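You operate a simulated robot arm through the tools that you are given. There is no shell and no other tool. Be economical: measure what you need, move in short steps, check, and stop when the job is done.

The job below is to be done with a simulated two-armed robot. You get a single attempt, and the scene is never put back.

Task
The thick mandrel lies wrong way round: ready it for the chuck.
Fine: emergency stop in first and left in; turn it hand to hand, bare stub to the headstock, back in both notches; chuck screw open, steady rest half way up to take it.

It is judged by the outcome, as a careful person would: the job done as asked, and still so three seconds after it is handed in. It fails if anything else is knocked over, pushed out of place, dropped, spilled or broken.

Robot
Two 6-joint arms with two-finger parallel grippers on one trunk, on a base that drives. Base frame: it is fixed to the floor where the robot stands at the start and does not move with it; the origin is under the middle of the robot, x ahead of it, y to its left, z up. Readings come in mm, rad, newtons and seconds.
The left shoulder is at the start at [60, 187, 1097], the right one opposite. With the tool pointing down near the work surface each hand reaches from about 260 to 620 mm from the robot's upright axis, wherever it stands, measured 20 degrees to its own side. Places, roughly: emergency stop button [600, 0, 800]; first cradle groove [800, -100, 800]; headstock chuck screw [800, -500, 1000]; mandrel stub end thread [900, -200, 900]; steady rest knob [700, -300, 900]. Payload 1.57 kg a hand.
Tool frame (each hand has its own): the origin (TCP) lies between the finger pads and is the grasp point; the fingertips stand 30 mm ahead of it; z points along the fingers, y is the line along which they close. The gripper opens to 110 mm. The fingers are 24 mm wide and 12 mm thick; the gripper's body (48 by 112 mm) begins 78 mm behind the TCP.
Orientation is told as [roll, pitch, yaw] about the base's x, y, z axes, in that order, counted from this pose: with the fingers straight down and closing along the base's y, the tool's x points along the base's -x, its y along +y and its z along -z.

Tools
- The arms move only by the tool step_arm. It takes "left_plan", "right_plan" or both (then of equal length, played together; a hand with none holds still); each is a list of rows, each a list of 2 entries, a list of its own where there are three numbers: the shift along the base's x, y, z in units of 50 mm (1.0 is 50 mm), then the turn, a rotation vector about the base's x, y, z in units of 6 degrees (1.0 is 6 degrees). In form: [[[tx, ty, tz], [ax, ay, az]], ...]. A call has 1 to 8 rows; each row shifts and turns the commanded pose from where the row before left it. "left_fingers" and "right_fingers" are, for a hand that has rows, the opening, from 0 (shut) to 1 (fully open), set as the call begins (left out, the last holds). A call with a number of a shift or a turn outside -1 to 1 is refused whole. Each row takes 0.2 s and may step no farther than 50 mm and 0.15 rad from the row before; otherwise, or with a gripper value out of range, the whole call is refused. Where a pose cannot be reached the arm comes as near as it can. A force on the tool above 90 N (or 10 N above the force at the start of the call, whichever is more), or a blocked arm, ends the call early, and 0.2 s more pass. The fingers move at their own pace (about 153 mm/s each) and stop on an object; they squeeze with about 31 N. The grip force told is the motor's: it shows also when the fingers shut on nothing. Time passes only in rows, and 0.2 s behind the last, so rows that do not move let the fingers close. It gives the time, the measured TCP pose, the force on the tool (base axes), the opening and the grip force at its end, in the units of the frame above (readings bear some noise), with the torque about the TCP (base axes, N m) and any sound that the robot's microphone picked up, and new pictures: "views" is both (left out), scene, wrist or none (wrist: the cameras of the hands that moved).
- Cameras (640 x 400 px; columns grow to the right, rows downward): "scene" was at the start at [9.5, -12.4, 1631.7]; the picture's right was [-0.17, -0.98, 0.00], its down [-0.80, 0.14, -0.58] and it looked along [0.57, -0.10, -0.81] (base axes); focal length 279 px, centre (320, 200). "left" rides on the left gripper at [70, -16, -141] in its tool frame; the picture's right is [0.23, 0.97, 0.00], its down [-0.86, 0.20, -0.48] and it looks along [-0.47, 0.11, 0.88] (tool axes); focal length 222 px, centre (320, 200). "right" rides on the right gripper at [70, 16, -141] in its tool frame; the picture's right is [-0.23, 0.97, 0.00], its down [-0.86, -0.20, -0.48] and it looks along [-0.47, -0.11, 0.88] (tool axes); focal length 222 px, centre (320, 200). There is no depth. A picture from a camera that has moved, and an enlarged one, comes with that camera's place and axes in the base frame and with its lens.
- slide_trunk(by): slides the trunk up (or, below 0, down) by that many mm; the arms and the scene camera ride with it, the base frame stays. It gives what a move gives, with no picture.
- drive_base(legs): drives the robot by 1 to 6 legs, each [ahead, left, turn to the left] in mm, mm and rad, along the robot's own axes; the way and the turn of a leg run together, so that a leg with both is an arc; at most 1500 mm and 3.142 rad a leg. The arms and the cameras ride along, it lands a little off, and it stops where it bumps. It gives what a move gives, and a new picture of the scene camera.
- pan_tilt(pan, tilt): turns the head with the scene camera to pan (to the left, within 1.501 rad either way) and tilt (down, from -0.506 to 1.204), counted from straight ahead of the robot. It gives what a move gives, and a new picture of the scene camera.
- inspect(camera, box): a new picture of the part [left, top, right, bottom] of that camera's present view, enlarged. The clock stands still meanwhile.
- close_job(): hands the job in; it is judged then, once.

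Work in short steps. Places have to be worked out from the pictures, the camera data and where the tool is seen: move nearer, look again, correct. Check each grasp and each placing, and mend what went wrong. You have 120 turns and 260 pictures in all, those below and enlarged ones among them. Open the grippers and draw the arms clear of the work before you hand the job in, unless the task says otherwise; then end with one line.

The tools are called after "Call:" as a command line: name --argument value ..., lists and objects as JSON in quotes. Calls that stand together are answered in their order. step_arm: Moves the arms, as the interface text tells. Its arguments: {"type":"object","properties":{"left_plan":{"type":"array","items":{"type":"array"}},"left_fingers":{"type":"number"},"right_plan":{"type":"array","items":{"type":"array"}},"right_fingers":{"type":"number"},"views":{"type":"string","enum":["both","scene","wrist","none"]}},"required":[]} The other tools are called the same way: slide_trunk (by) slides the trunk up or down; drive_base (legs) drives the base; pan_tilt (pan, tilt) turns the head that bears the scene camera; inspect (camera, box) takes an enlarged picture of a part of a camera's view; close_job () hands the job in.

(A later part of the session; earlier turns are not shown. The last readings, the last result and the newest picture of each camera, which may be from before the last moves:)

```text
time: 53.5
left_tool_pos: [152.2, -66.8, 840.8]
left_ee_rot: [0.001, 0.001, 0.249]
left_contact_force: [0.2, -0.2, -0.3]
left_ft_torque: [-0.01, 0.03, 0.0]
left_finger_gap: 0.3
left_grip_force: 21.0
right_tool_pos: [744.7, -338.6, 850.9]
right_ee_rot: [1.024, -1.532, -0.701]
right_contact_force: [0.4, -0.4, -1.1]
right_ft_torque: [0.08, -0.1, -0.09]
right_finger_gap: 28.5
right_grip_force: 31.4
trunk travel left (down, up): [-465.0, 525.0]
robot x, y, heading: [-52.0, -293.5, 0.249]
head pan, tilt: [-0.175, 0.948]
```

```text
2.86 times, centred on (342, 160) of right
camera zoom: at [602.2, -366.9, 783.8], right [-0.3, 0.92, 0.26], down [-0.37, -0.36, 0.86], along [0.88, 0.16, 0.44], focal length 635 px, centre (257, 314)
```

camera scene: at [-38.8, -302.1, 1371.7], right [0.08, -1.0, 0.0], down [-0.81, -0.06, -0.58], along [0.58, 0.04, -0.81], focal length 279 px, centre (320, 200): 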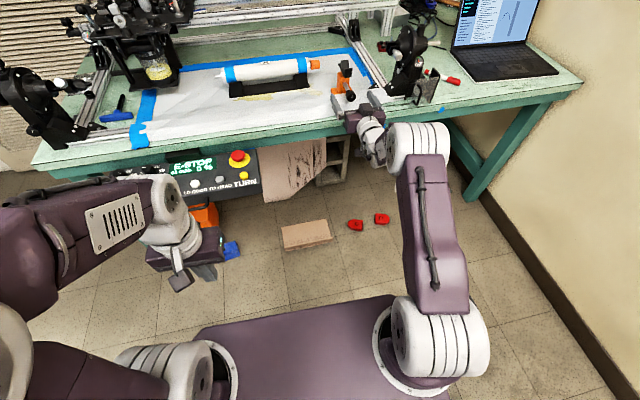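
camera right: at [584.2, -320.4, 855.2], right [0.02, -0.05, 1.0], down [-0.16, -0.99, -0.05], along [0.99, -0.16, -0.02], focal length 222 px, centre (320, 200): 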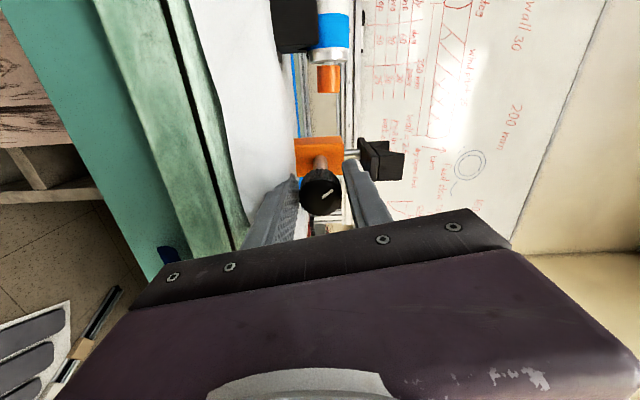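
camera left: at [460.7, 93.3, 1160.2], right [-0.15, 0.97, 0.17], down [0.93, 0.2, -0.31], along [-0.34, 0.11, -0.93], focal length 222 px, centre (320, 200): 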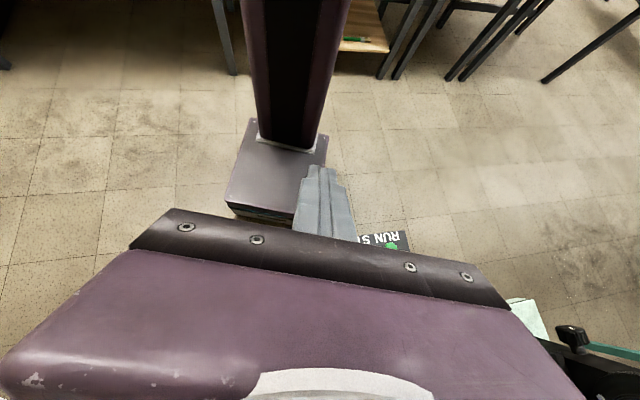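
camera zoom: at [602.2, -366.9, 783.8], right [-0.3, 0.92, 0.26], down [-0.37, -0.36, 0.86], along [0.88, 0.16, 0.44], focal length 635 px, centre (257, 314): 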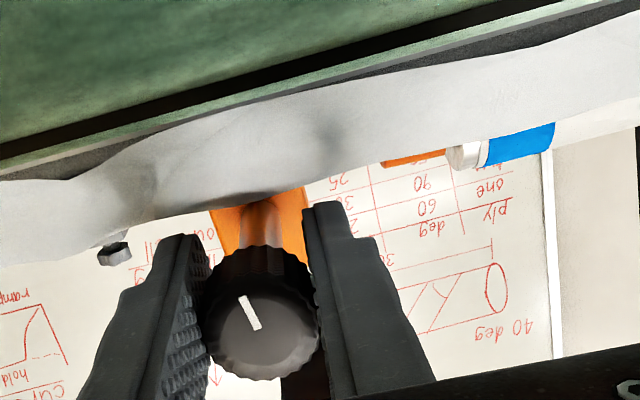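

~185° CCW, vee up ~45 mm, still no stop. Ratchet and continue.

Call:
step_arm --right_plan '[[[0, 0, 0], [0, 0, 0]], [[0, 0, 0], [0.95, 0.3, 0]], [[0, 0, 0], [0.95, 0.3, 0]], [[0, 0, 0], [0.95, 0.3, 0]], [[0, 0, 0], [0.95, 0.3, 0]], [[0, 0, 0], [0.95, 0.3, 0]], [[0, 0, 0], [0.95, 0.3, 0]], [[0, 0, 0], [0.95, 0.3, 0]]]' --right_fingers 0.36 --views "none"

Call:
step_arm --right_plan '[[[0, 0, 0], [0.95, 0.3, 0]], [[0, 0, 0], [0.95, 0.3, 0]], [[0, 0, 0], [0.95, 0.3, 0]], [[0, 0, 0], [0.95, 0.3, 0]], [[0, 0, 0], [0.95, 0.3, 0]]]' --views "none"

Call:
step_arm --right_plan '[[[0, 0, 0], [0, 0, 0]], [[0, 0, 0], [0, 0, 0]], [[0, 0, 0], [-0.95, -0.3, 0]], [[0, 0, 0], [-0.95, -0.3, 0]], [[0, 0, 0], [-0.95, -0.3, 0]], [[0, 0, 0], [-0.95, -0.3, 0]], [[0, 0, 0], [-0.95, -0.3, 0]], [[0, 0, 0], [-0.95, -0.3, 0]]]' --right_fingers 0 --views "none"

Call:
inspect --camera "scene" --box '[310, 50, 420, 120]'

Call:
inspect --camera "right" --box '[230, 90, 454, 230]'

```text
time: 55.3
left_tool_pos: [152.6, -66.1, 841.5]
left_ee_rot: [0.0, 0.001, 0.25]
left_contact_force: [-0.2, -0.1, 0.3]
left_ft_torque: [-0.01, -0.03, 0.01]
left_finger_gap: 0.0
left_grip_force: 21.6
right_tool_pos: [743.9, -337.5, 850.0]
right_ee_rot: [1.566, -0.805, -1.234]
right_contact_force: [-0.7, -0.8, 0.0]
right_ft_torque: [-0.01, 0.02, -0.01]
right_finger_gap: 39.8
right_grip_force: 0.0
trunk travel left (down, up): [-465.0, 525.0]
robot x, y, heading: [-51.6, -293.9, 0.252]
head pan, tilt: [-0.175, 0.948]
```

```text
time: 56.5
left_tool_pos: [152.2, -66.7, 841.4]
left_ee_rot: [0.003, -0.001, 0.25]
left_contact_force: [0.3, 0.8, 1.1]
left_ft_torque: [0.01, 0.03, 0.02]
left_finger_gap: 0.0
left_grip_force: 21.4
right_tool_pos: [743.5, -339.9, 851.2]
right_ee_rot: [1.582, -0.284, -1.244]
right_contact_force: [0.7, -5.8, 6.7]
right_ft_torque: [-0.17, -0.1, -0.04]
right_finger_gap: 35.7
right_grip_force: 0.0
trunk travel left (down, up): [-465.0, 525.0]
robot x, y, heading: [-51.2, -293.1, 0.252]
head pan, tilt: [-0.175, 0.948]
```

```text
time: 58.3
left_tool_pos: [153.5, -65.7, 841.7]
left_ee_rot: [-0.001, 0.001, 0.25]
left_contact_force: [-0.4, 0.2, 0.6]
left_ft_torque: [0.0, -0.01, -0.01]
left_finger_gap: 0.0
left_grip_force: 21.4
right_tool_pos: [744.4, -339.3, 849.8]
right_ee_rot: [1.557, -0.912, -1.23]
right_contact_force: [1.1, 0.0, 0.4]
right_ft_torque: [0.02, 0.05, -0.07]
right_finger_gap: 28.1
right_grip_force: 31.0
trunk travel left (down, up): [-465.0, 525.0]
robot x, y, heading: [-52.8, -295.4, 0.249]
head pan, tilt: [-0.175, 0.948]
```

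```text
5.71 times, centred on (365, 85) of scene
camera zoom: at [-38.9, -302.5, 1371.7], right [0.08, -1.0, 0.0], down [-0.81, -0.06, -0.58], along [0.58, 0.04, -0.81], focal length 1596 px, centre (63, 857)
```

zoom: 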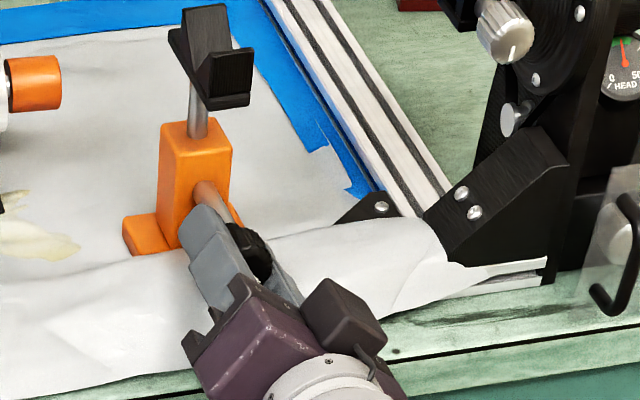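

```text
2.86 times, centred on (342, 160) of right
camera zoom: at [590.7, -332.9, 805.1], right [-0.2, 0.6, 0.78], down [-0.23, -0.8, 0.56], along [0.95, -0.06, 0.29], focal length 635 px, centre (257, 314)
```

zoom: 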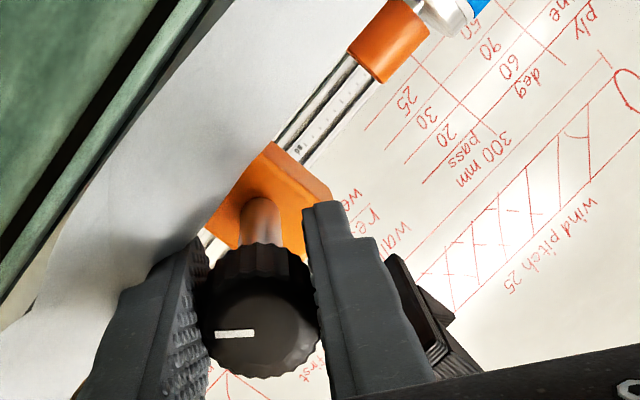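

~218° CCW. Continue 42° more.

Call:
step_arm --right_plan '[[[0, 0, 0], [-0.95, -0.3, 0]], [[0, 0, 0], [-0.95, -0.3, 0]], [[0, 0, 0], [-0.95, -0.3, 0]], [[0, 0, 0], [-0.95, -0.3, 0]], [[0, 0, 0], [-0.95, -0.3, 0]], [[0, 0, 0], [-0.95, -0.3, 0]]]' --views "none"

Call:
inspect --camera "scene" --box '[310, 50, 420, 120]'

Call:
inspect --camera "right" --box '[230, 90, 454, 230]'

```text
time: 59.7
left_tool_pos: [152.7, -65.4, 840.2]
left_ee_rot: [-0.001, 0.001, 0.25]
left_contact_force: [0.8, -0.1, -0.7]
left_ft_torque: [-0.02, 0.0, 0.06]
left_finger_gap: 0.0
left_grip_force: 20.9
right_tool_pos: [744.6, -340.0, 850.9]
right_ee_rot: [1.036, -1.532, -0.714]
right_contact_force: [0.5, -1.1, 0.0]
right_ft_torque: [0.09, -0.03, -0.11]
right_finger_gap: 28.3
right_grip_force: 30.9
trunk travel left (down, up): [-465.0, 525.0]
robot x, y, heading: [-51.0, -297.4, 0.252]
head pan, tilt: [-0.175, 0.948]
```

```text
5.71 times, centred on (365, 85) of scene
camera zoom: at [-39.3, -302.6, 1371.8], right [0.08, -1.0, 0.0], down [-0.81, -0.06, -0.58], along [0.58, 0.04, -0.81], focal length 1596 px, centre (63, 857)
```

zoom: 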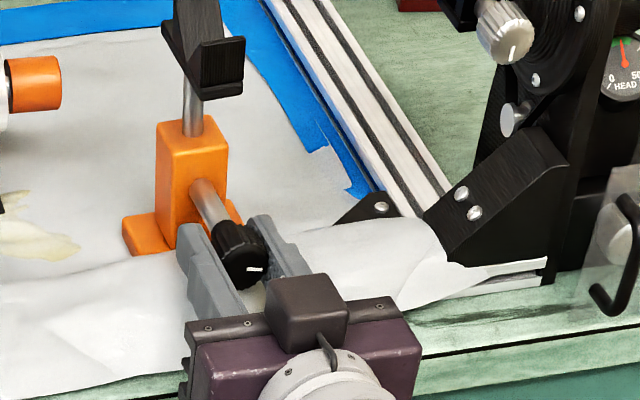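

```text
2.86 times, centred on (342, 160) of right
camera zoom: at [601.9, -366.7, 784.3], right [-0.3, 0.92, 0.26], down [-0.37, -0.36, 0.86], along [0.88, 0.16, 0.45], focal length 635 px, centre (257, 314)
```

zoom: 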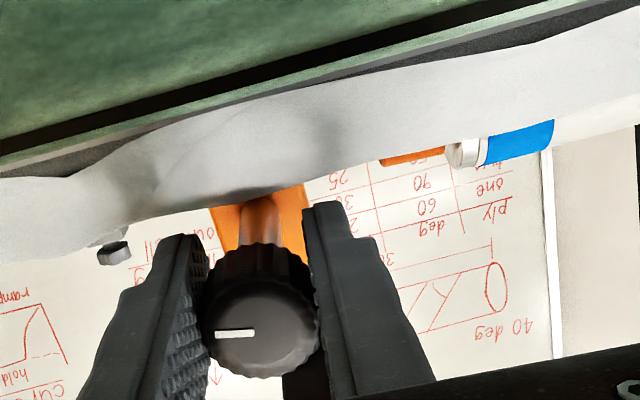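

~255° CCW, still rising. One more ratchet cycle toward the top stop.

Call:
step_arm --right_plan '[[[0, 0, 0], [0, 0, 0]], [[0, 0, 0], [0.95, 0.3, 0]], [[0, 0, 0], [0.95, 0.3, 0]], [[0, 0, 0], [0.95, 0.3, 0]], [[0, 0, 0], [0.95, 0.3, 0]], [[0, 0, 0], [0.95, 0.3, 0]], [[0, 0, 0], [0.95, 0.3, 0]], [[0, 0, 0], [0.95, 0.3, 0]]]' --right_fingers 0.36 --views "none"

Call:
step_arm --right_plan '[[[0, 0, 0], [0, 0, 0]], [[0, 0, 0], [0, 0, 0]], [[0, 0, 0], [-0.95, -0.3, 0]], [[0, 0, 0], [-0.95, -0.3, 0]], [[0, 0, 0], [-0.95, -0.3, 0]], [[0, 0, 0], [-0.95, -0.3, 0]]]' --right_fingers 0 --views "none"

Call:
inspect --camera "scene" --box '[310, 40, 420, 110]'

Call:
inspect --camera "right" --box '[230, 90, 454, 230]'

```text
time: 61.5
left_tool_pos: [153.2, -66.1, 840.7]
left_ee_rot: [0.001, 0.0, 0.249]
left_contact_force: [-0.4, -0.6, -0.6]
left_ft_torque: [-0.01, 0.01, -0.04]
left_finger_gap: 0.2
left_grip_force: 20.5
right_tool_pos: [744.2, -337.8, 850.0]
right_ee_rot: [1.564, -0.804, -1.235]
right_contact_force: [0.3, 0.9, -0.5]
right_ft_torque: [0.0, -0.03, -0.02]
right_finger_gap: 39.3
right_grip_force: 0.1
trunk travel left (down, up): [-465.0, 525.0]
robot x, y, heading: [-49.6, -294.3, 0.243]
head pan, tilt: [-0.175, 0.948]
```

```text
time: 62.9
left_tool_pos: [152.9, -67.0, 841.2]
left_ee_rot: [-0.002, 0.002, 0.249]
left_contact_force: [-0.4, -0.2, -0.1]
left_ft_torque: [-0.01, -0.03, 0.01]
left_finger_gap: 0.0
left_grip_force: 20.9
right_tool_pos: [744.4, -339.3, 849.7]
right_ee_rot: [1.531, -1.227, -1.206]
right_contact_force: [2.1, -1.3, 1.5]
right_ft_torque: [0.17, -0.3, -0.23]
right_finger_gap: 27.9
right_grip_force: 31.5
trunk travel left (down, up): [-465.0, 525.0]
robot x, y, heading: [-52.8, -291.1, 0.248]
head pan, tilt: [-0.175, 0.948]
```

```text
5.71 times, centred on (365, 75) of scene
camera zoom: at [-39.5, -302.6, 1371.8], right [0.08, -1.0, 0.0], down [-0.81, -0.06, -0.58], along [0.58, 0.04, -0.81], focal length 1596 px, centre (63, 914)
```

zoom: 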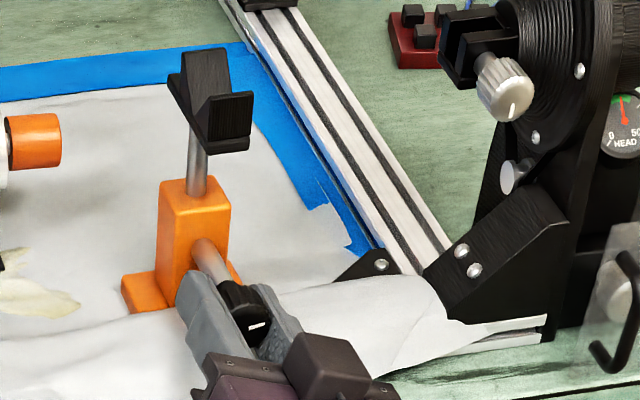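

```text
2.86 times, centred on (342, 160) of right
camera zoom: at [596.2, -348.2, 791.7], right [-0.26, 0.8, 0.54], down [-0.29, -0.6, 0.74], along [0.92, 0.04, 0.39], focal length 635 px, centre (257, 314)
```

zoom: 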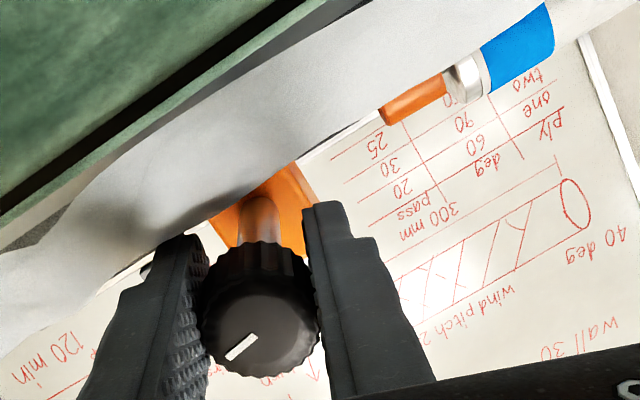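

The last 24° gave only ~8° on the mark (now ≈275–280°) – maybe the top stop at 270°. Confirm with 12° more.

Call:
step_arm --right_plan '[[[0, 0, 0], [-0.95, -0.3, 0]], [[0, 0, 0], [-0.95, -0.3, 0]]]' --views "none"

Call:
inspect --camera "scene" --box '[310, 40, 420, 110]'

Call:
inspect --camera "right" --box '[230, 90, 454, 230]'

```text
time: 63.5
left_tool_pos: [152.6, -65.7, 841.4]
left_ee_rot: [0.0, 0.001, 0.249]
left_contact_force: [0.5, -1.0, 0.0]
left_ft_torque: [0.0, 0.0, 0.01]
left_finger_gap: 0.2
left_grip_force: 21.1
right_tool_pos: [744.1, -338.9, 850.0]
right_ee_rot: [1.438, -1.434, -1.118]
right_contact_force: [1.8, -0.7, 0.3]
right_ft_torque: [0.13, -0.27, -0.21]
right_finger_gap: 28.5
right_grip_force: 31.0
trunk travel left (down, up): [-465.0, 525.0]
robot x, y, heading: [-52.6, -293.0, 0.251]
head pan, tilt: [-0.175, 0.948]
```

```text
5.71 times, centred on (365, 75) of scene
camera zoom: at [-39.5, -302.6, 1371.7], right [0.08, -1.0, 0.0], down [-0.81, -0.06, -0.58], along [0.58, 0.04, -0.81], focal length 1596 px, centre (63, 914)
```

zoom: 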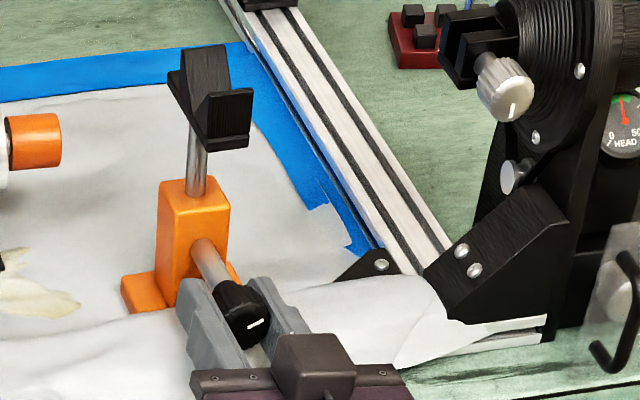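

```text
2.86 times, centred on (342, 160) of right
camera zoom: at [599.6, -360.5, 785.8], right [-0.29, 0.89, 0.36], down [-0.34, -0.45, 0.83], along [0.89, 0.12, 0.43], focal length 635 px, centre (257, 314)
```

zoom: 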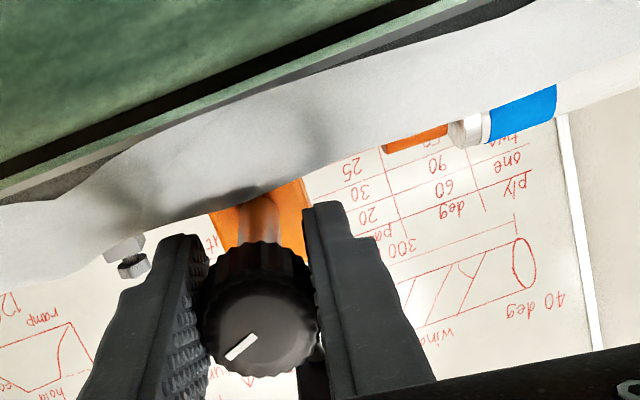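

Still rising (≈290°). Continue another ratchet.

Call:
step_arm --right_plan '[[[0, 0, 0], [0, 0, 0]], [[0, 0, 0], [0.95, 0.3, 0]], [[0, 0, 0], [0.95, 0.3, 0]], [[0, 0, 0], [0.95, 0.3, 0]], [[0, 0, 0], [0.95, 0.3, 0]], [[0, 0, 0], [0.95, 0.3, 0]], [[0, 0, 0], [0.95, 0.3, 0]], [[0, 0, 0], [0.95, 0.3, 0]]]' --right_fingers 0.36 --views "none"

Call:
step_arm --right_plan '[[[0, 0, 0], [0.95, 0.3, 0]], [[0, 0, 0], [0.95, 0.3, 0]], [[0, 0, 0], [0.95, 0.3, 0]], [[0, 0, 0], [0.95, 0.3, 0]]]' --views "none"

Call:
step_arm --right_plan '[[[0, 0, 0], [0, 0, 0]], [[0, 0, 0], [0, 0, 0]], [[0, 0, 0], [-0.95, -0.3, 0]], [[0, 0, 0], [-0.95, -0.3, 0]], [[0, 0, 0], [-0.95, -0.3, 0]], [[0, 0, 0], [-0.95, -0.3, 0]], [[0, 0, 0], [-0.95, -0.3, 0]], [[0, 0, 0], [-0.95, -0.3, 0]]]' --right_fingers 0 --views "none"

Call:
inspect --camera "scene" --box '[310, 40, 420, 110]'

Call:
inspect --camera "right" --box '[230, 90, 454, 230]'

```text
time: 65.3
left_tool_pos: [152.7, -65.8, 841.3]
left_ee_rot: [0.001, 0.0, 0.249]
left_contact_force: [0.7, 0.5, -0.1]
left_ft_torque: [-0.01, -0.01, 0.0]
left_finger_gap: 0.0
left_grip_force: 21.2
right_tool_pos: [743.7, -339.5, 850.6]
right_ee_rot: [1.569, -0.702, -1.24]
right_contact_force: [-0.6, 0.2, 1.4]
right_ft_torque: [-0.06, -0.01, -0.01]
right_finger_gap: 39.4
right_grip_force: 0.0
trunk travel left (down, up): [-465.0, 525.0]
robot x, y, heading: [-49.9, -293.6, 0.252]
head pan, tilt: [-0.175, 0.948]
```

```text
time: 66.3
left_tool_pos: [152.1, -66.9, 841.3]
left_ee_rot: [-0.001, -0.002, 0.249]
left_contact_force: [-0.1, -0.2, 0.3]
left_ft_torque: [0.0, 0.0, -0.01]
left_finger_gap: 0.1
left_grip_force: 21.3
right_tool_pos: [743.9, -340.0, 852.2]
right_ee_rot: [1.582, -0.282, -1.244]
right_contact_force: [0.8, -5.5, 5.0]
right_ft_torque: [-0.15, -0.04, -0.05]
right_finger_gap: 36.3
right_grip_force: 0.1
trunk travel left (down, up): [-465.0, 525.0]
robot x, y, heading: [-54.9, -291.3, 0.25]
head pan, tilt: [-0.175, 0.948]
```

```text
time: 68.1
left_tool_pos: [151.2, -66.2, 841.1]
left_ee_rot: [0.001, -0.003, 0.249]
left_contact_force: [0.6, -0.2, 0.7]
left_ft_torque: [0.04, -0.01, -0.02]
left_finger_gap: 0.0
left_grip_force: 21.4
right_tool_pos: [743.3, -337.3, 851.5]
right_ee_rot: [1.564, -0.916, -1.231]
right_contact_force: [-0.6, 3.5, 5.4]
right_ft_torque: [0.53, -0.07, 0.18]
right_finger_gap: 28.5
right_grip_force: 31.1
trunk travel left (down, up): [-465.0, 525.0]
robot x, y, heading: [-53.4, -298.0, 0.253]
head pan, tilt: [-0.175, 0.948]
```

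```text
5.71 times, centred on (365, 75) of scene
camera zoom: at [-40.9, -301.8, 1371.8], right [0.08, -1.0, 0.0], down [-0.81, -0.06, -0.58], along [0.58, 0.04, -0.81], focal length 1596 px, centre (63, 914)
```

zoom: 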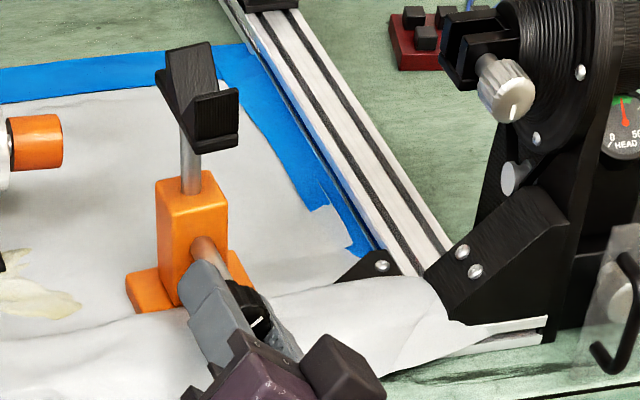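

```text
2.86 times, centred on (342, 160) of right
camera zoom: at [589.6, -331.8, 806.9], right [-0.2, 0.6, 0.77], down [-0.23, -0.8, 0.56], along [0.95, -0.06, 0.3], focal length 635 px, centre (257, 314)
```

zoom: 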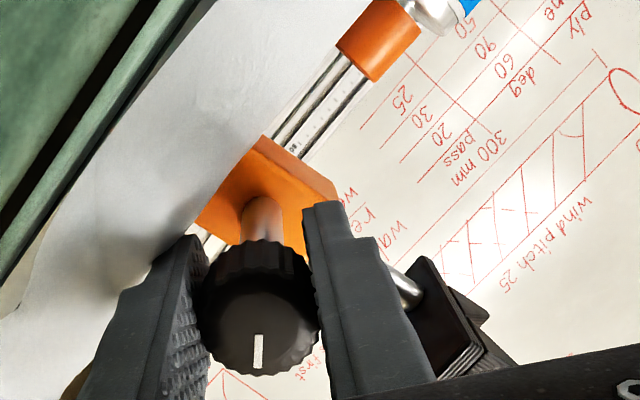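

The stand now leans with 0.53 Nm – that's the top stop. Release to let it settle and read the stop angle.

Call:
step_arm --right_plan '[[[0, 0, 0], [0.95, 0.3, 0]], [[0, 0, 0], [0.95, 0.3, 0]], [[0, 0, 0], [0, 0, 0]]]' --views "none"

Call:
step_arm --right_plan '[[[0, 0, 0], [0, 0, 0]], [[0, 0, 0], [0, 0, 0]]]' --right_fingers 0.36 --views "none"

Call:
inspect --camera "right" --box '[230, 90, 454, 230]'

Call:
inspect --camera "scene" --box '[310, 40, 420, 110]'

```text
time: 68.9
left_tool_pos: [151.9, -66.5, 840.8]
left_ee_rot: [0.0, 0.0, 0.251]
left_contact_force: [-0.2, -0.2, -0.3]
left_ft_torque: [0.01, 0.03, 0.0]
left_finger_gap: 0.0
left_grip_force: 21.6
right_tool_pos: [743.3, -339.2, 850.7]
right_ee_rot: [1.566, -0.702, -1.238]
right_contact_force: [-0.8, -1.1, 1.4]
right_ft_torque: [-0.05, 0.16, -0.08]
right_finger_gap: 28.5
right_grip_force: 31.1
trunk travel left (down, up): [-465.0, 525.0]
robot x, y, heading: [-50.4, -289.9, 0.25]
head pan, tilt: [-0.175, 0.948]
```

```text
time: 69.5
left_tool_pos: [152.2, -65.6, 841.4]
left_ee_rot: [0.001, 0.001, 0.249]
left_contact_force: [-0.1, 0.3, -0.1]
left_ft_torque: [0.0, 0.0, -0.01]
left_finger_gap: 0.0
left_grip_force: 21.0
right_tool_pos: [744.4, -339.0, 850.6]
right_ee_rot: [1.569, -0.703, -1.236]
right_contact_force: [-1.1, 1.3, 1.4]
right_ft_torque: [0.04, -0.04, 0.02]
right_finger_gap: 38.1
right_grip_force: 0.0
trunk travel left (down, up): [-465.0, 525.0]
robot x, y, heading: [-48.1, -294.1, 0.248]
head pan, tilt: [-0.175, 0.948]
```

```text
2.86 times, centred on (342, 160) of right
camera zoom: at [587.4, -324.2, 817.7], right [-0.15, 0.43, 0.89], down [-0.2, -0.89, 0.4], along [0.97, -0.12, 0.22], focal length 635 px, centre (257, 314)
```

zoom: 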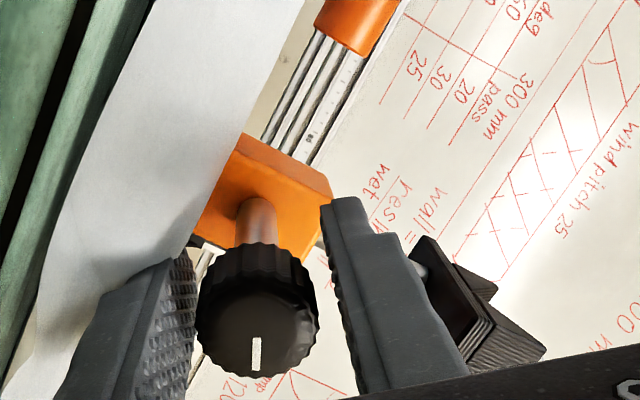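

```text
5.71 times, centred on (365, 75) of scene
camera zoom: at [-39.9, -302.1, 1371.8], right [0.08, -1.0, 0.0], down [-0.81, -0.06, -0.58], along [0.58, 0.04, -0.81], focal length 1596 px, centre (63, 914)
```

zoom: 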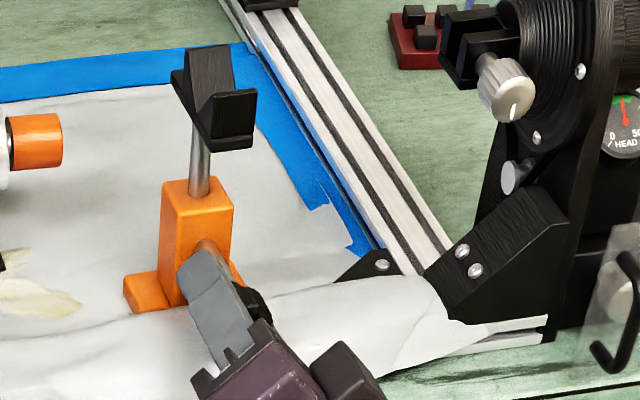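

Stop ≈ 298–300° with mark now at 294°. Half way ≈ 149°. Ratchet hand CCW, then turn knob clockwise ~145° in two bites.

Call:
step_arm --right_plan '[[[0, 0, 0], [-0.95, -0.3, 0]], [[0, 0, 0], [-0.95, -0.3, 0]], [[0, 0, 0], [-0.95, -0.3, 0]], [[0, 0, 0], [-0.95, -0.3, 0]], [[0, 0, 0], [-0.95, -0.3, 0]], [[0, 0, 0], [-0.95, -0.3, 0]], [[0, 0, 0], [-0.95, -0.3, 0]], [[0, 0, 0], [-0.9, -0.28, 0]]]' --views "none"

Call:
step_arm --right_plan '[[[0, 0, 0], [0, 0, 0]], [[0, 0, 0], [0, 0, 0]], [[0, 0, 0], [0.95, 0.3, 0]], [[0, 0, 0], [0.95, 0.3, 0]], [[0, 0, 0], [0.95, 0.3, 0]], [[0, 0, 0], [0.95, 0.3, 0]], [[0, 0, 0], [0.95, 0.3, 0]], [[0, 0, 0], [0.95, 0.3, 0]]]' --right_fingers 0 --views "none"

Call:
step_arm --right_plan '[[[0, 0, 0], [0.95, 0.3, 0]], [[0, 0, 0], [0.95, 0.3, 0]], [[0, 0, 0], [0.95, 0.3, 0]], [[0, 0, 0], [0.95, 0.3, 0]], [[0, 0, 0], [0.95, 0.3, 0]], [[0, 0, 0], [0.95, 0.3, 0]]]' --views "none"

Call:
inspect --camera "right" --box '[230, 90, 454, 230]'

Call:
inspect --camera "scene" --box '[310, 40, 420, 110]'

```text
time: 71.3
left_tool_pos: [151.8, -66.4, 841.4]
left_ee_rot: [0.0, 0.0, 0.252]
left_contact_force: [0.1, -1.2, -0.5]
left_ft_torque: [-0.01, 0.02, 0.02]
left_finger_gap: 0.0
left_grip_force: 21.2
right_tool_pos: [744.2, -339.1, 850.5]
right_ee_rot: [1.07, -1.527, -0.749]
right_contact_force: [-1.3, 0.1, -0.4]
right_ft_torque: [0.0, 0.0, 0.02]
right_finger_gap: 39.6
right_grip_force: 0.0
trunk travel left (down, up): [-465.0, 525.0]
robot x, y, heading: [-51.1, -292.4, 0.249]
head pan, tilt: [-0.175, 0.948]
```

```text
time: 73.1
left_tool_pos: [152.9, -66.1, 841.2]
left_ee_rot: [0.0, 0.0, 0.249]
left_contact_force: [-0.1, -0.2, 0.3]
left_ft_torque: [0.01, 0.0, 0.02]
left_finger_gap: 0.0
left_grip_force: 21.3
right_tool_pos: [744.6, -338.7, 850.0]
right_ee_rot: [1.56, -0.904, -1.23]
right_contact_force: [0.5, -0.4, 0.5]
right_ft_torque: [-0.05, 0.02, 0.02]
right_finger_gap: 28.4
right_grip_force: 31.1
trunk travel left (down, up): [-465.0, 525.0]
robot x, y, heading: [-53.9, -292.1, 0.249]
head pan, tilt: [-0.175, 0.948]
```

```text
time: 74.5
left_tool_pos: [152.8, -65.3, 841.1]
left_ee_rot: [-0.001, -0.001, 0.249]
left_contact_force: [-0.9, -0.7, 0.0]
left_ft_torque: [0.0, 0.01, -0.02]
left_finger_gap: 0.1
left_grip_force: 21.2
right_tool_pos: [743.8, -338.6, 850.3]
right_ee_rot: [1.582, -0.276, -1.244]
right_contact_force: [1.0, 1.2, 1.7]
right_ft_torque: [-0.01, -0.07, 0.1]
right_finger_gap: 28.2
right_grip_force: 30.7
trunk travel left (down, up): [-465.0, 525.0]
robot x, y, heading: [-53.4, -293.5, 0.25]
head pan, tilt: [-0.175, 0.948]
```

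```text
2.86 times, centred on (342, 160) of right
camera zoom: at [585.4, -317.2, 845.3], right [-0.03, 0.04, 1.0], down [-0.17, -0.99, 0.04], along [0.99, -0.17, 0.03], focal length 635 px, centre (257, 314)
```

zoom: 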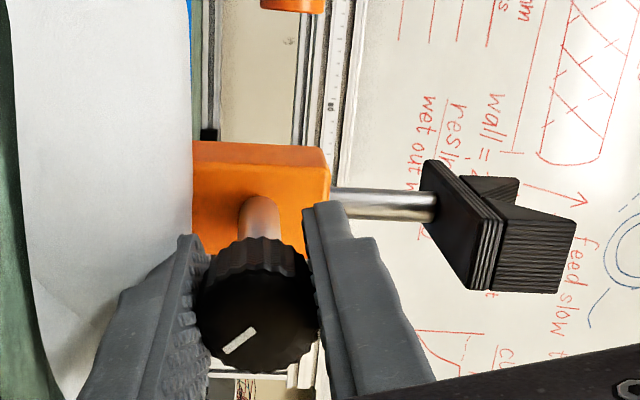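

```text
5.71 times, centred on (365, 75) of scene
camera zoom: at [-39.9, -302.2, 1371.8], right [0.08, -1.0, 0.0], down [-0.81, -0.06, -0.58], along [0.58, 0.04, -0.81], focal length 1596 px, centre (63, 914)
```

zoom: 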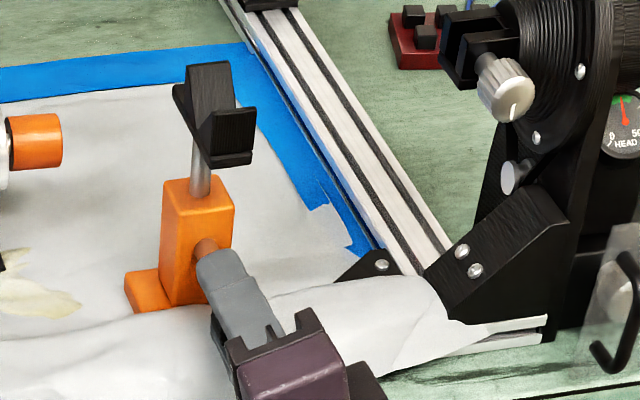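

Mark ≈225°, stand upright. One more bite: ratchet back 78° and turn clockwise ~76° to reach ~149°.

Call:
step_arm --right_plan '[[[0, 0, 0], [0, 0, 0]], [[0, 0, 0], [-0.95, -0.3, 0]], [[0, 0, 0], [-0.95, -0.3, 0]], [[0, 0, 0], [-0.95, -0.3, 0]], [[0, 0, 0], [-0.95, -0.3, 0]], [[0, 0, 0], [-0.95, -0.3, 0]], [[0, 0, 0], [-0.95, -0.3, 0]], [[0, 0, 0], [-0.95, -0.3, 0]]]' --right_fingers 0.36 --views "none"

Call:
step_arm --right_plan '[[[0, 0, 0], [-0.95, -0.3, 0]], [[0, 0, 0], [-0.95, -0.3, 0]], [[0, 0, 0], [-0.95, -0.3, 0]], [[0, 0, 0], [-0.95, -0.3, 0]], [[0, 0, 0], [-0.95, -0.3, 0]]]' --views "none"

Call:
inspect --camera "right" --box '[230, 90, 454, 230]'

```text
time: 76.3
left_tool_pos: [152.5, -66.1, 840.8]
left_ee_rot: [0.001, 0.001, 0.251]
left_contact_force: [0.3, -0.2, 0.2]
left_ft_torque: [0.03, -0.01, -0.01]
left_finger_gap: 0.1
left_grip_force: 21.7
right_tool_pos: [744.8, -339.3, 850.3]
right_ee_rot: [1.552, -1.011, -1.224]
right_contact_force: [0.4, 0.3, 0.3]
right_ft_torque: [0.0, 0.03, 0.02]
right_finger_gap: 39.7
right_grip_force: 0.1
trunk travel left (down, up): [-465.0, 525.0]
robot x, y, heading: [-48.7, -295.0, 0.248]
head pan, tilt: [-0.175, 0.948]
```

```text
time: 77.5
left_tool_pos: [152.4, -66.2, 840.6]
left_ee_rot: [0.0, 0.002, 0.251]
left_contact_force: [-0.4, -0.4, 0.1]
left_ft_torque: [0.02, -0.01, -0.01]
left_finger_gap: 0.0
left_grip_force: 21.5
right_tool_pos: [744.0, -338.8, 848.7]
right_ee_rot: [1.073, -1.526, -0.751]
right_contact_force: [0.1, -0.4, -1.0]
right_ft_torque: [0.0, -0.01, 0.03]
right_finger_gap: 39.8
right_grip_force: 0.1
trunk travel left (down, up): [-465.0, 525.0]
robot x, y, heading: [-50.7, -293.2, 0.255]
head pan, tilt: [-0.175, 0.948]
```

```text
2.86 times, centred on (342, 160) of right
camera zoom: at [601.0, -365.8, 783.6], right [-0.3, 0.92, 0.26], down [-0.36, -0.37, 0.86], along [0.88, 0.16, 0.44], focal length 635 px, centre (257, 314)
```

zoom: 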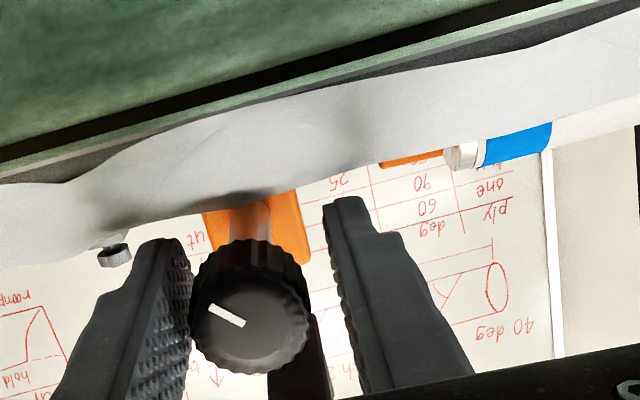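

Grip and turn clockwise 75°.

Call:
step_arm --right_plan '[[[0, 0, 0], [0, 0, 0]], [[0, 0, 0], [0, 0, 0]], [[0, 0, 0], [0.95, 0.3, 0]], [[0, 0, 0], [0.95, 0.3, 0]], [[0, 0, 0], [0.95, 0.3, 0]], [[0, 0, 0], [0.95, 0.3, 0]], [[0, 0, 0], [0.95, 0.3, 0]], [[0, 0, 0], [0.95, 0.3, 0]]]' --right_fingers 0 --views "none"

Call:
step_arm --right_plan '[[[0, 0, 0], [0.95, 0.3, 0]], [[0, 0, 0], [0.95, 0.3, 0]], [[0, 0, 0], [0.95, 0.3, 0]], [[0, 0, 0], [0.95, 0.3, 0]], [[0, 0, 0], [0.95, 0.3, 0]], [[0, 0, 0], [0.95, 0.3, 0]], [[0, 0, 0], [0.4, 0.13, 0]]]' --views "none"

Call:
inspect --camera "right" --box '[230, 90, 454, 230]'

Call:
inspect --camera "scene" --box '[310, 50, 420, 120]'

```text
time: 79.3
left_tool_pos: [152.3, -65.9, 841.1]
left_ee_rot: [0.001, 0.0, 0.249]
left_contact_force: [0.0, 0.1, -1.0]
left_ft_torque: [0.0, 0.02, 0.01]
left_finger_gap: 0.0
left_grip_force: 21.8
right_tool_pos: [744.1, -339.3, 850.0]
right_ee_rot: [1.562, -0.903, -1.23]
right_contact_force: [-0.4, 0.5, 1.6]
right_ft_torque: [-0.1, -0.03, -0.09]
right_finger_gap: 28.4
right_grip_force: 31.0
trunk travel left (down, up): [-465.0, 525.0]
robot x, y, heading: [-54.4, -293.2, 0.248]
head pan, tilt: [-0.175, 0.948]
```

```text
time: 80.9
left_tool_pos: [152.4, -66.0, 841.2]
left_ee_rot: [-0.002, -0.001, 0.25]
left_contact_force: [-0.8, 0.5, 0.0]
left_ft_torque: [-0.02, 0.0, 0.0]
left_finger_gap: 0.1
left_grip_force: 21.4
right_tool_pos: [744.1, -338.0, 849.8]
right_ee_rot: [1.582, -0.235, -1.244]
right_contact_force: [-2.7, 0.8, 2.3]
right_ft_torque: [-0.06, 0.05, 0.06]
right_finger_gap: 28.6
right_grip_force: 30.7
trunk travel left (down, up): [-465.0, 525.0]
robot x, y, heading: [-53.4, -297.9, 0.249]
head pan, tilt: [-0.175, 0.948]
```

```text
2.86 times, centred on (342, 160) of right
camera zoom: at [585.2, -316.7, 848.6], right [-0.01, 0.0, 1.0], down [-0.17, -0.99, 0.0], along [0.99, -0.17, 0.01], focal length 635 px, centre (257, 314)
```

zoom: 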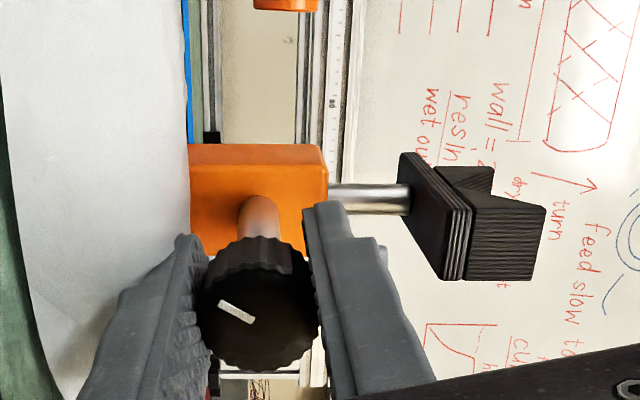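

```text
5.71 times, centred on (365, 85) of scene
camera zoom: at [-40.6, -302.1, 1371.8], right [0.08, -1.0, 0.0], down [-0.81, -0.06, -0.58], along [0.58, 0.04, -0.81], focal length 1596 px, centre (63, 857)
```

zoom: 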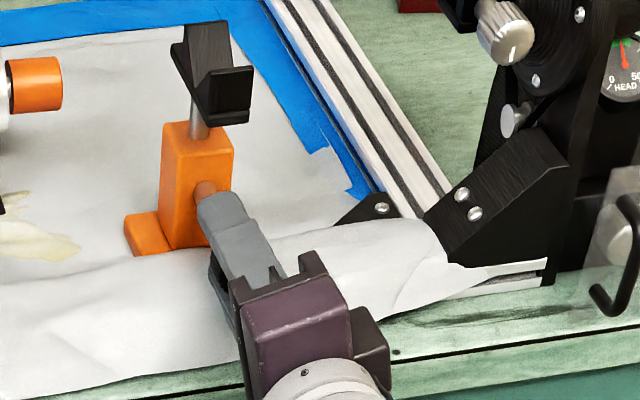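

Stalk is at mid length, mark ≈149°, vee centred between its extremes, stand back in place. Release and back straight out.

Call:
step_arm --right_plan '[[[0, 0, 0], [0, 0, 0]], [[0, 0, 0], [0, 0, 0]], [[-0.5, -0.16, 0], [0, 0, 0]], [[-0.9, -0.28, 0], [0, 0, 0]], [[-0.9, -0.28, 0], [0, 0, 0]]]' --right_fingers 0.38 --views "scene"

Call:
inspect --camera "scene" --box '[310, 40, 440, 122]'

```text
time: 82.1
left_tool_pos: [151.6, -66.6, 841.1]
left_ee_rot: [0.0, 0.001, 0.248]
left_contact_force: [-0.5, 0.3, 0.0]
left_ft_torque: [-0.01, 0.0, 0.02]
left_finger_gap: 0.2
left_grip_force: 21.6
right_tool_pos: [627.0, -374.9, 850.4]
right_ee_rot: [1.583, -0.237, -1.243]
right_contact_force: [-0.5, 0.8, 0.8]
right_ft_torque: [-0.01, -0.04, 0.01]
right_finger_gap: 41.9
right_grip_force: 0.1
trunk travel left (down, up): [-465.0, 525.0]
robot x, y, heading: [-53.8, -293.3, 0.252]
head pan, tilt: [-0.175, 0.948]
camera scene: at [-40.4, -302.7, 1371.7], right [0.08, -1.0, 0.0], down [-0.81, -0.06, -0.58], along [0.58, 0.04, -0.81], focal length 279 px, centre (320, 200)
```

scene: 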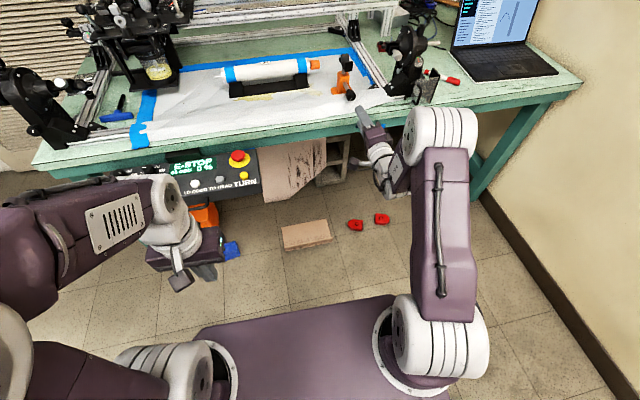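

```text
4.88 times, centred on (375, 81) of scene
camera zoom: at [-40.4, -302.7, 1371.7], right [0.08, -1.0, 0.0], down [-0.81, -0.06, -0.58], along [0.58, 0.04, -0.81], focal length 1363 px, centre (52, 780)
```

zoom: 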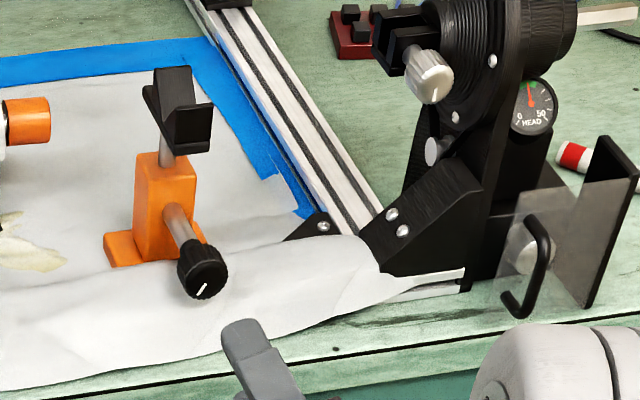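

Steady rest done. Now look closely at the chuck screw.

Call:
inspect --camera "scene" --box '[375, 30, 435, 68]'

Call:
inspect --camera "right" --box '[0, 0, 640, 400]'

```text
10.53 times, centred on (405, 49) of scene
camera zoom: at [-40.4, -302.7, 1371.7], right [0.08, -1.0, 0.0], down [-0.81, -0.06, -0.58], along [0.58, 0.04, -0.81], focal length 2941 px, centre (-575, 1790)
```

zoom: 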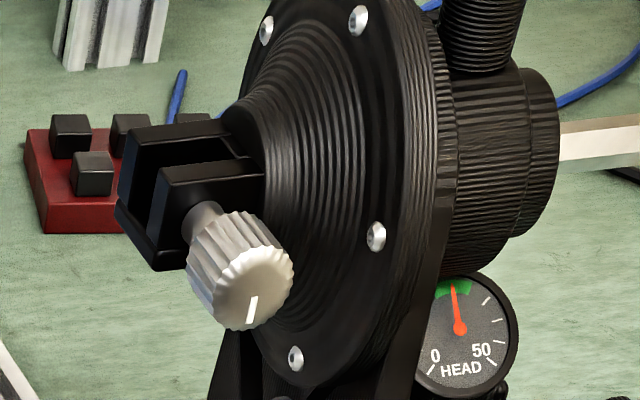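

```text
1.00 times, centred on (320, 200) of right (not enlarged: the box is as wide or as high as the picture)
camera zoom: at [469.0, -353.1, 847.8], right [-0.01, 0.0, 1.0], down [-0.17, -0.99, 0.0], along [0.99, -0.17, 0.01], focal length 222 px, centre (320, 200)
```

zoom: 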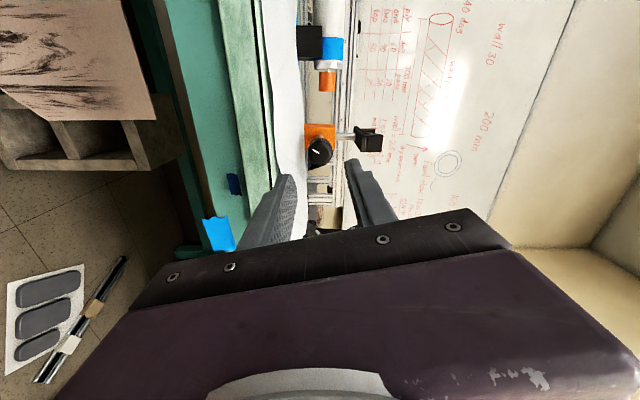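

Screw: ≈24 mm knob, face near n≈655, close beside the face-plate (so fingers must stay near vertical). Raise the trunk 92 mm and drive right ~142 and forward 25 to stand in front of it.

Call:
slide_trunk --by 92

Call:
drive_base --legs '[[0, -142, 0], [25, 0, 0]]'

Call:
inspect --camera "right" --box '[160, 40, 480, 240]'

Call:
inspect --camera "scene" --box '[300, 60, 420, 140]'

```text
time: 83.4
left_tool_pos: [152.4, -65.6, 933.4]
left_ee_rot: [0.001, 0.003, 0.251]
left_contact_force: [-0.2, 0.4, 0.5]
left_ft_torque: [-0.02, -0.01, -0.02]
left_finger_gap: 0.1
left_grip_force: 21.4
right_tool_pos: [628.8, -374.5, 940.5]
right_ee_rot: [1.581, -0.236, -1.242]
right_contact_force: [0.3, -0.6, 0.0]
right_ft_torque: [-0.02, 0.0, 0.0]
right_finger_gap: 41.7
right_grip_force: 0.2
trunk travel left (down, up): [-557.0, 433.0]
robot x, y, heading: [-49.8, -294.9, 0.254]
head pan, tilt: [-0.175, 0.948]
```

```text
time: 85.1
left_tool_pos: [210.4, -195.0, 934.1]
left_ee_rot: [-0.001, 0.0, 0.248]
left_contact_force: [-0.3, 0.1, -0.6]
left_ft_torque: [-0.01, 0.01, 0.03]
left_finger_gap: 0.0
left_grip_force: 21.7
right_tool_pos: [686.1, -505.2, 942.2]
right_ee_rot: [1.583, -0.238, -1.245]
right_contact_force: [0.4, -0.4, 0.2]
right_ft_torque: [-0.01, 0.0, -0.01]
right_finger_gap: 41.9
right_grip_force: 0.0
trunk travel left (down, up): [-557.0, 433.0]
robot x, y, heading: [8.4, -424.7, 0.248]
head pan, tilt: [-0.175, 0.948]
camera scene: at [17.8, -431.2, 1463.8], right [0.07, -1.0, 0.0], down [-0.81, -0.06, -0.58], along [0.58, 0.04, -0.81], focal length 279 px, centre (320, 200)
```

scene: 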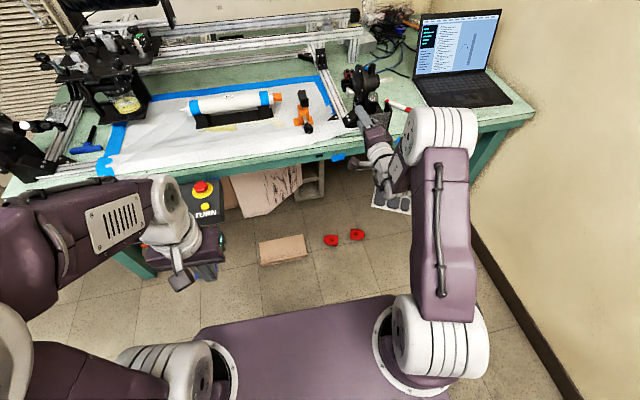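

```text
2.00 times, centred on (320, 140) of right
camera zoom: at [527.6, -483.1, 939.8], right [-0.01, 0.0, 1.0], down [-0.17, -0.99, 0.0], along [0.99, -0.17, 0.01], focal length 444 px, centre (320, 320)
```

zoom: 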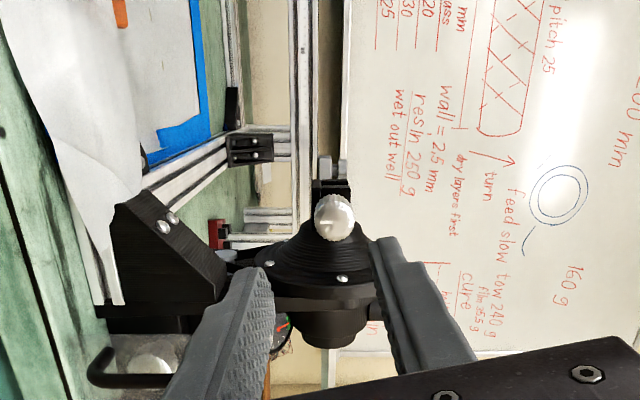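

```text
5.00 times, centred on (360, 100) of scene
camera zoom: at [17.8, -431.2, 1463.8], right [0.07, -1.0, 0.0], down [-0.81, -0.06, -0.58], along [0.58, 0.04, -0.81], focal length 1397 px, centre (120, 700)
```

zoom: 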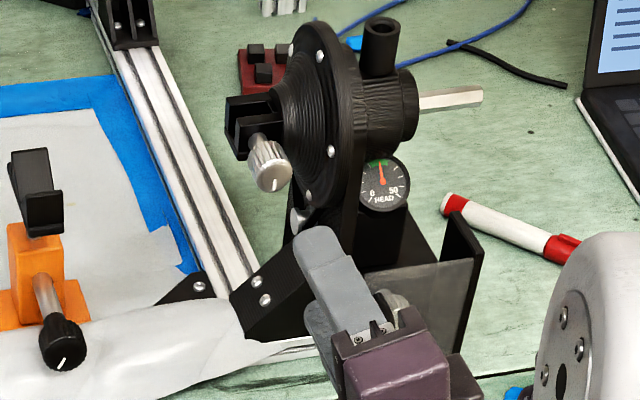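

Face centre triangulated at (790,-469,950); the tool axis already points at it laterally, 7 mm low. Raise 7 mm and roll the hand 33° clockwise with a 33 mm opening, still 90 mm clear.

Call:
step_arm --right_plan '[[[0, 0, 0.14], [0.92, 0.31, 0]], [[0, 0.02, 0], [0.92, 0.31, 0]], [[0, 0, 0], [0.92, 0.31, 0]], [[0, 0, 0], [0.92, 0.31, 0]], [[0, 0, 0], [0.92, 0.31, 0]], [[0, 0, 0], [0.5, 0.17, 0]]]' --right_fingers 0.3 --views "none"

Call:
inspect --camera "right" --box '[160, 40, 480, 240]'

```text
time: 86.5
left_tool_pos: [210.3, -195.5, 933.7]
left_ee_rot: [0.0, 0.0, 0.247]
left_contact_force: [0.2, -0.4, -0.1]
left_ft_torque: [-0.01, 0.0, 0.04]
left_finger_gap: 0.0
left_grip_force: 21.6
right_tool_pos: [687.4, -504.1, 948.5]
right_ee_rot: [1.583, 0.33, -1.244]
right_contact_force: [0.1, -0.1, 0.7]
right_ft_torque: [0.02, 0.01, 0.01]
right_finger_gap: 33.1
right_grip_force: 0.1
trunk travel left (down, up): [-557.0, 433.0]
robot x, y, heading: [6.0, -421.3, 0.25]
head pan, tilt: [-0.175, 0.948]
```

```text
2.00 times, centred on (320, 140) of right
camera zoom: at [531.5, -492.4, 985.2], right [0.16, -0.51, 0.85], down [-0.21, -0.86, -0.47], along [0.96, -0.11, -0.24], focal length 444 px, centre (320, 320)
```

zoom: 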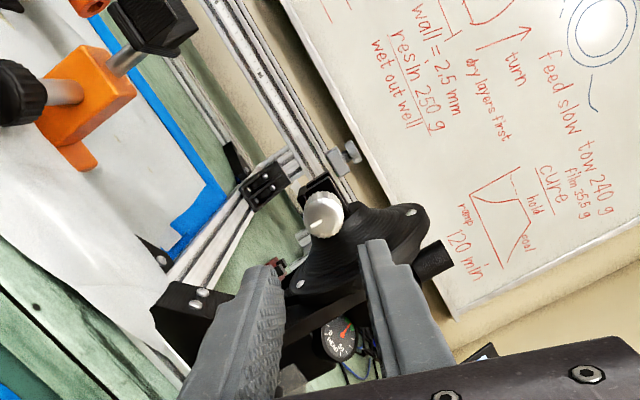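

Aligned (knob within a few px of the tool axis). Advance 80 mm and check clearances.

Call:
step_arm --right_plan '[[[0.5, 0.17, 0.01], [0, 0, 0]], [[0.5, 0.17, 0.01], [0, 0, 0]], [[0.5, 0.17, 0.01], [0, 0, 0]]]' --views "none"

Call:
inspect --camera "right" --box '[220, 100, 420, 225]'

Call:
inspect --camera "scene" --box '[315, 65, 405, 125]'

```text
time: 87.3
left_tool_pos: [212.5, -197.4, 932.8]
left_ee_rot: [0.001, -0.001, 0.247]
left_contact_force: [-0.8, 0.3, 0.2]
left_ft_torque: [-0.01, 0.01, -0.01]
left_finger_gap: 0.0
left_grip_force: 21.2
right_tool_pos: [760.0, -479.9, 949.7]
right_ee_rot: [1.583, 0.327, -1.245]
right_contact_force: [0.7, 0.0, 0.4]
right_ft_torque: [0.0, 0.01, -0.02]
right_finger_gap: 33.2
right_grip_force: 0.0
trunk travel left (down, up): [-557.0, 433.0]
robot x, y, heading: [11.1, -423.4, 0.248]
head pan, tilt: [-0.175, 0.948]
```

```text
3.20 times, centred on (320, 162) of right
camera zoom: at [605.3, -467.4, 986.0], right [0.16, -0.5, 0.85], down [-0.21, -0.86, -0.47], along [0.96, -0.11, -0.24], focal length 711 px, centre (320, 320)
```

zoom: 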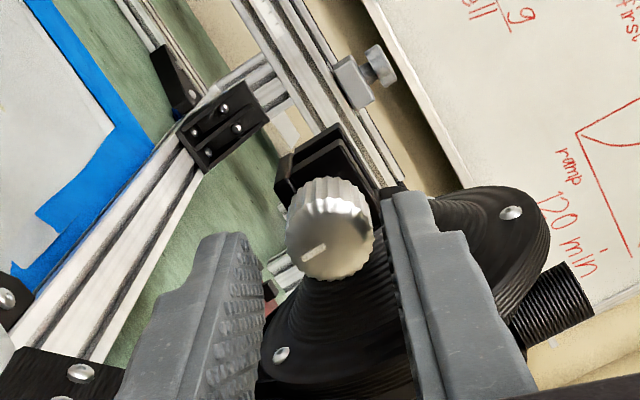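

```text
6.67 times, centred on (360, 95) of scene
camera zoom: at [19.8, -431.8, 1463.7], right [0.07, -1.0, 0.0], down [-0.81, -0.06, -0.58], along [0.58, 0.04, -0.81], focal length 1862 px, centre (53, 900)
```

zoom: 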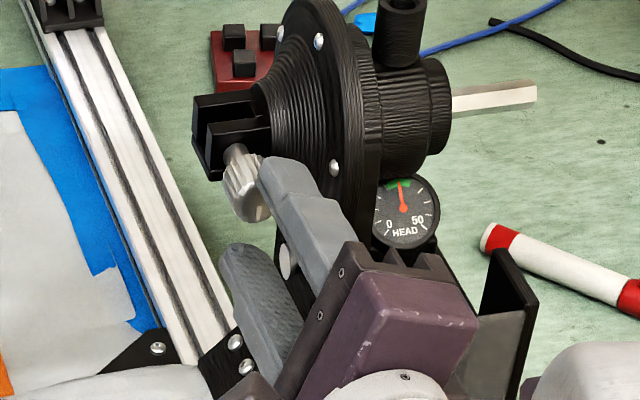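

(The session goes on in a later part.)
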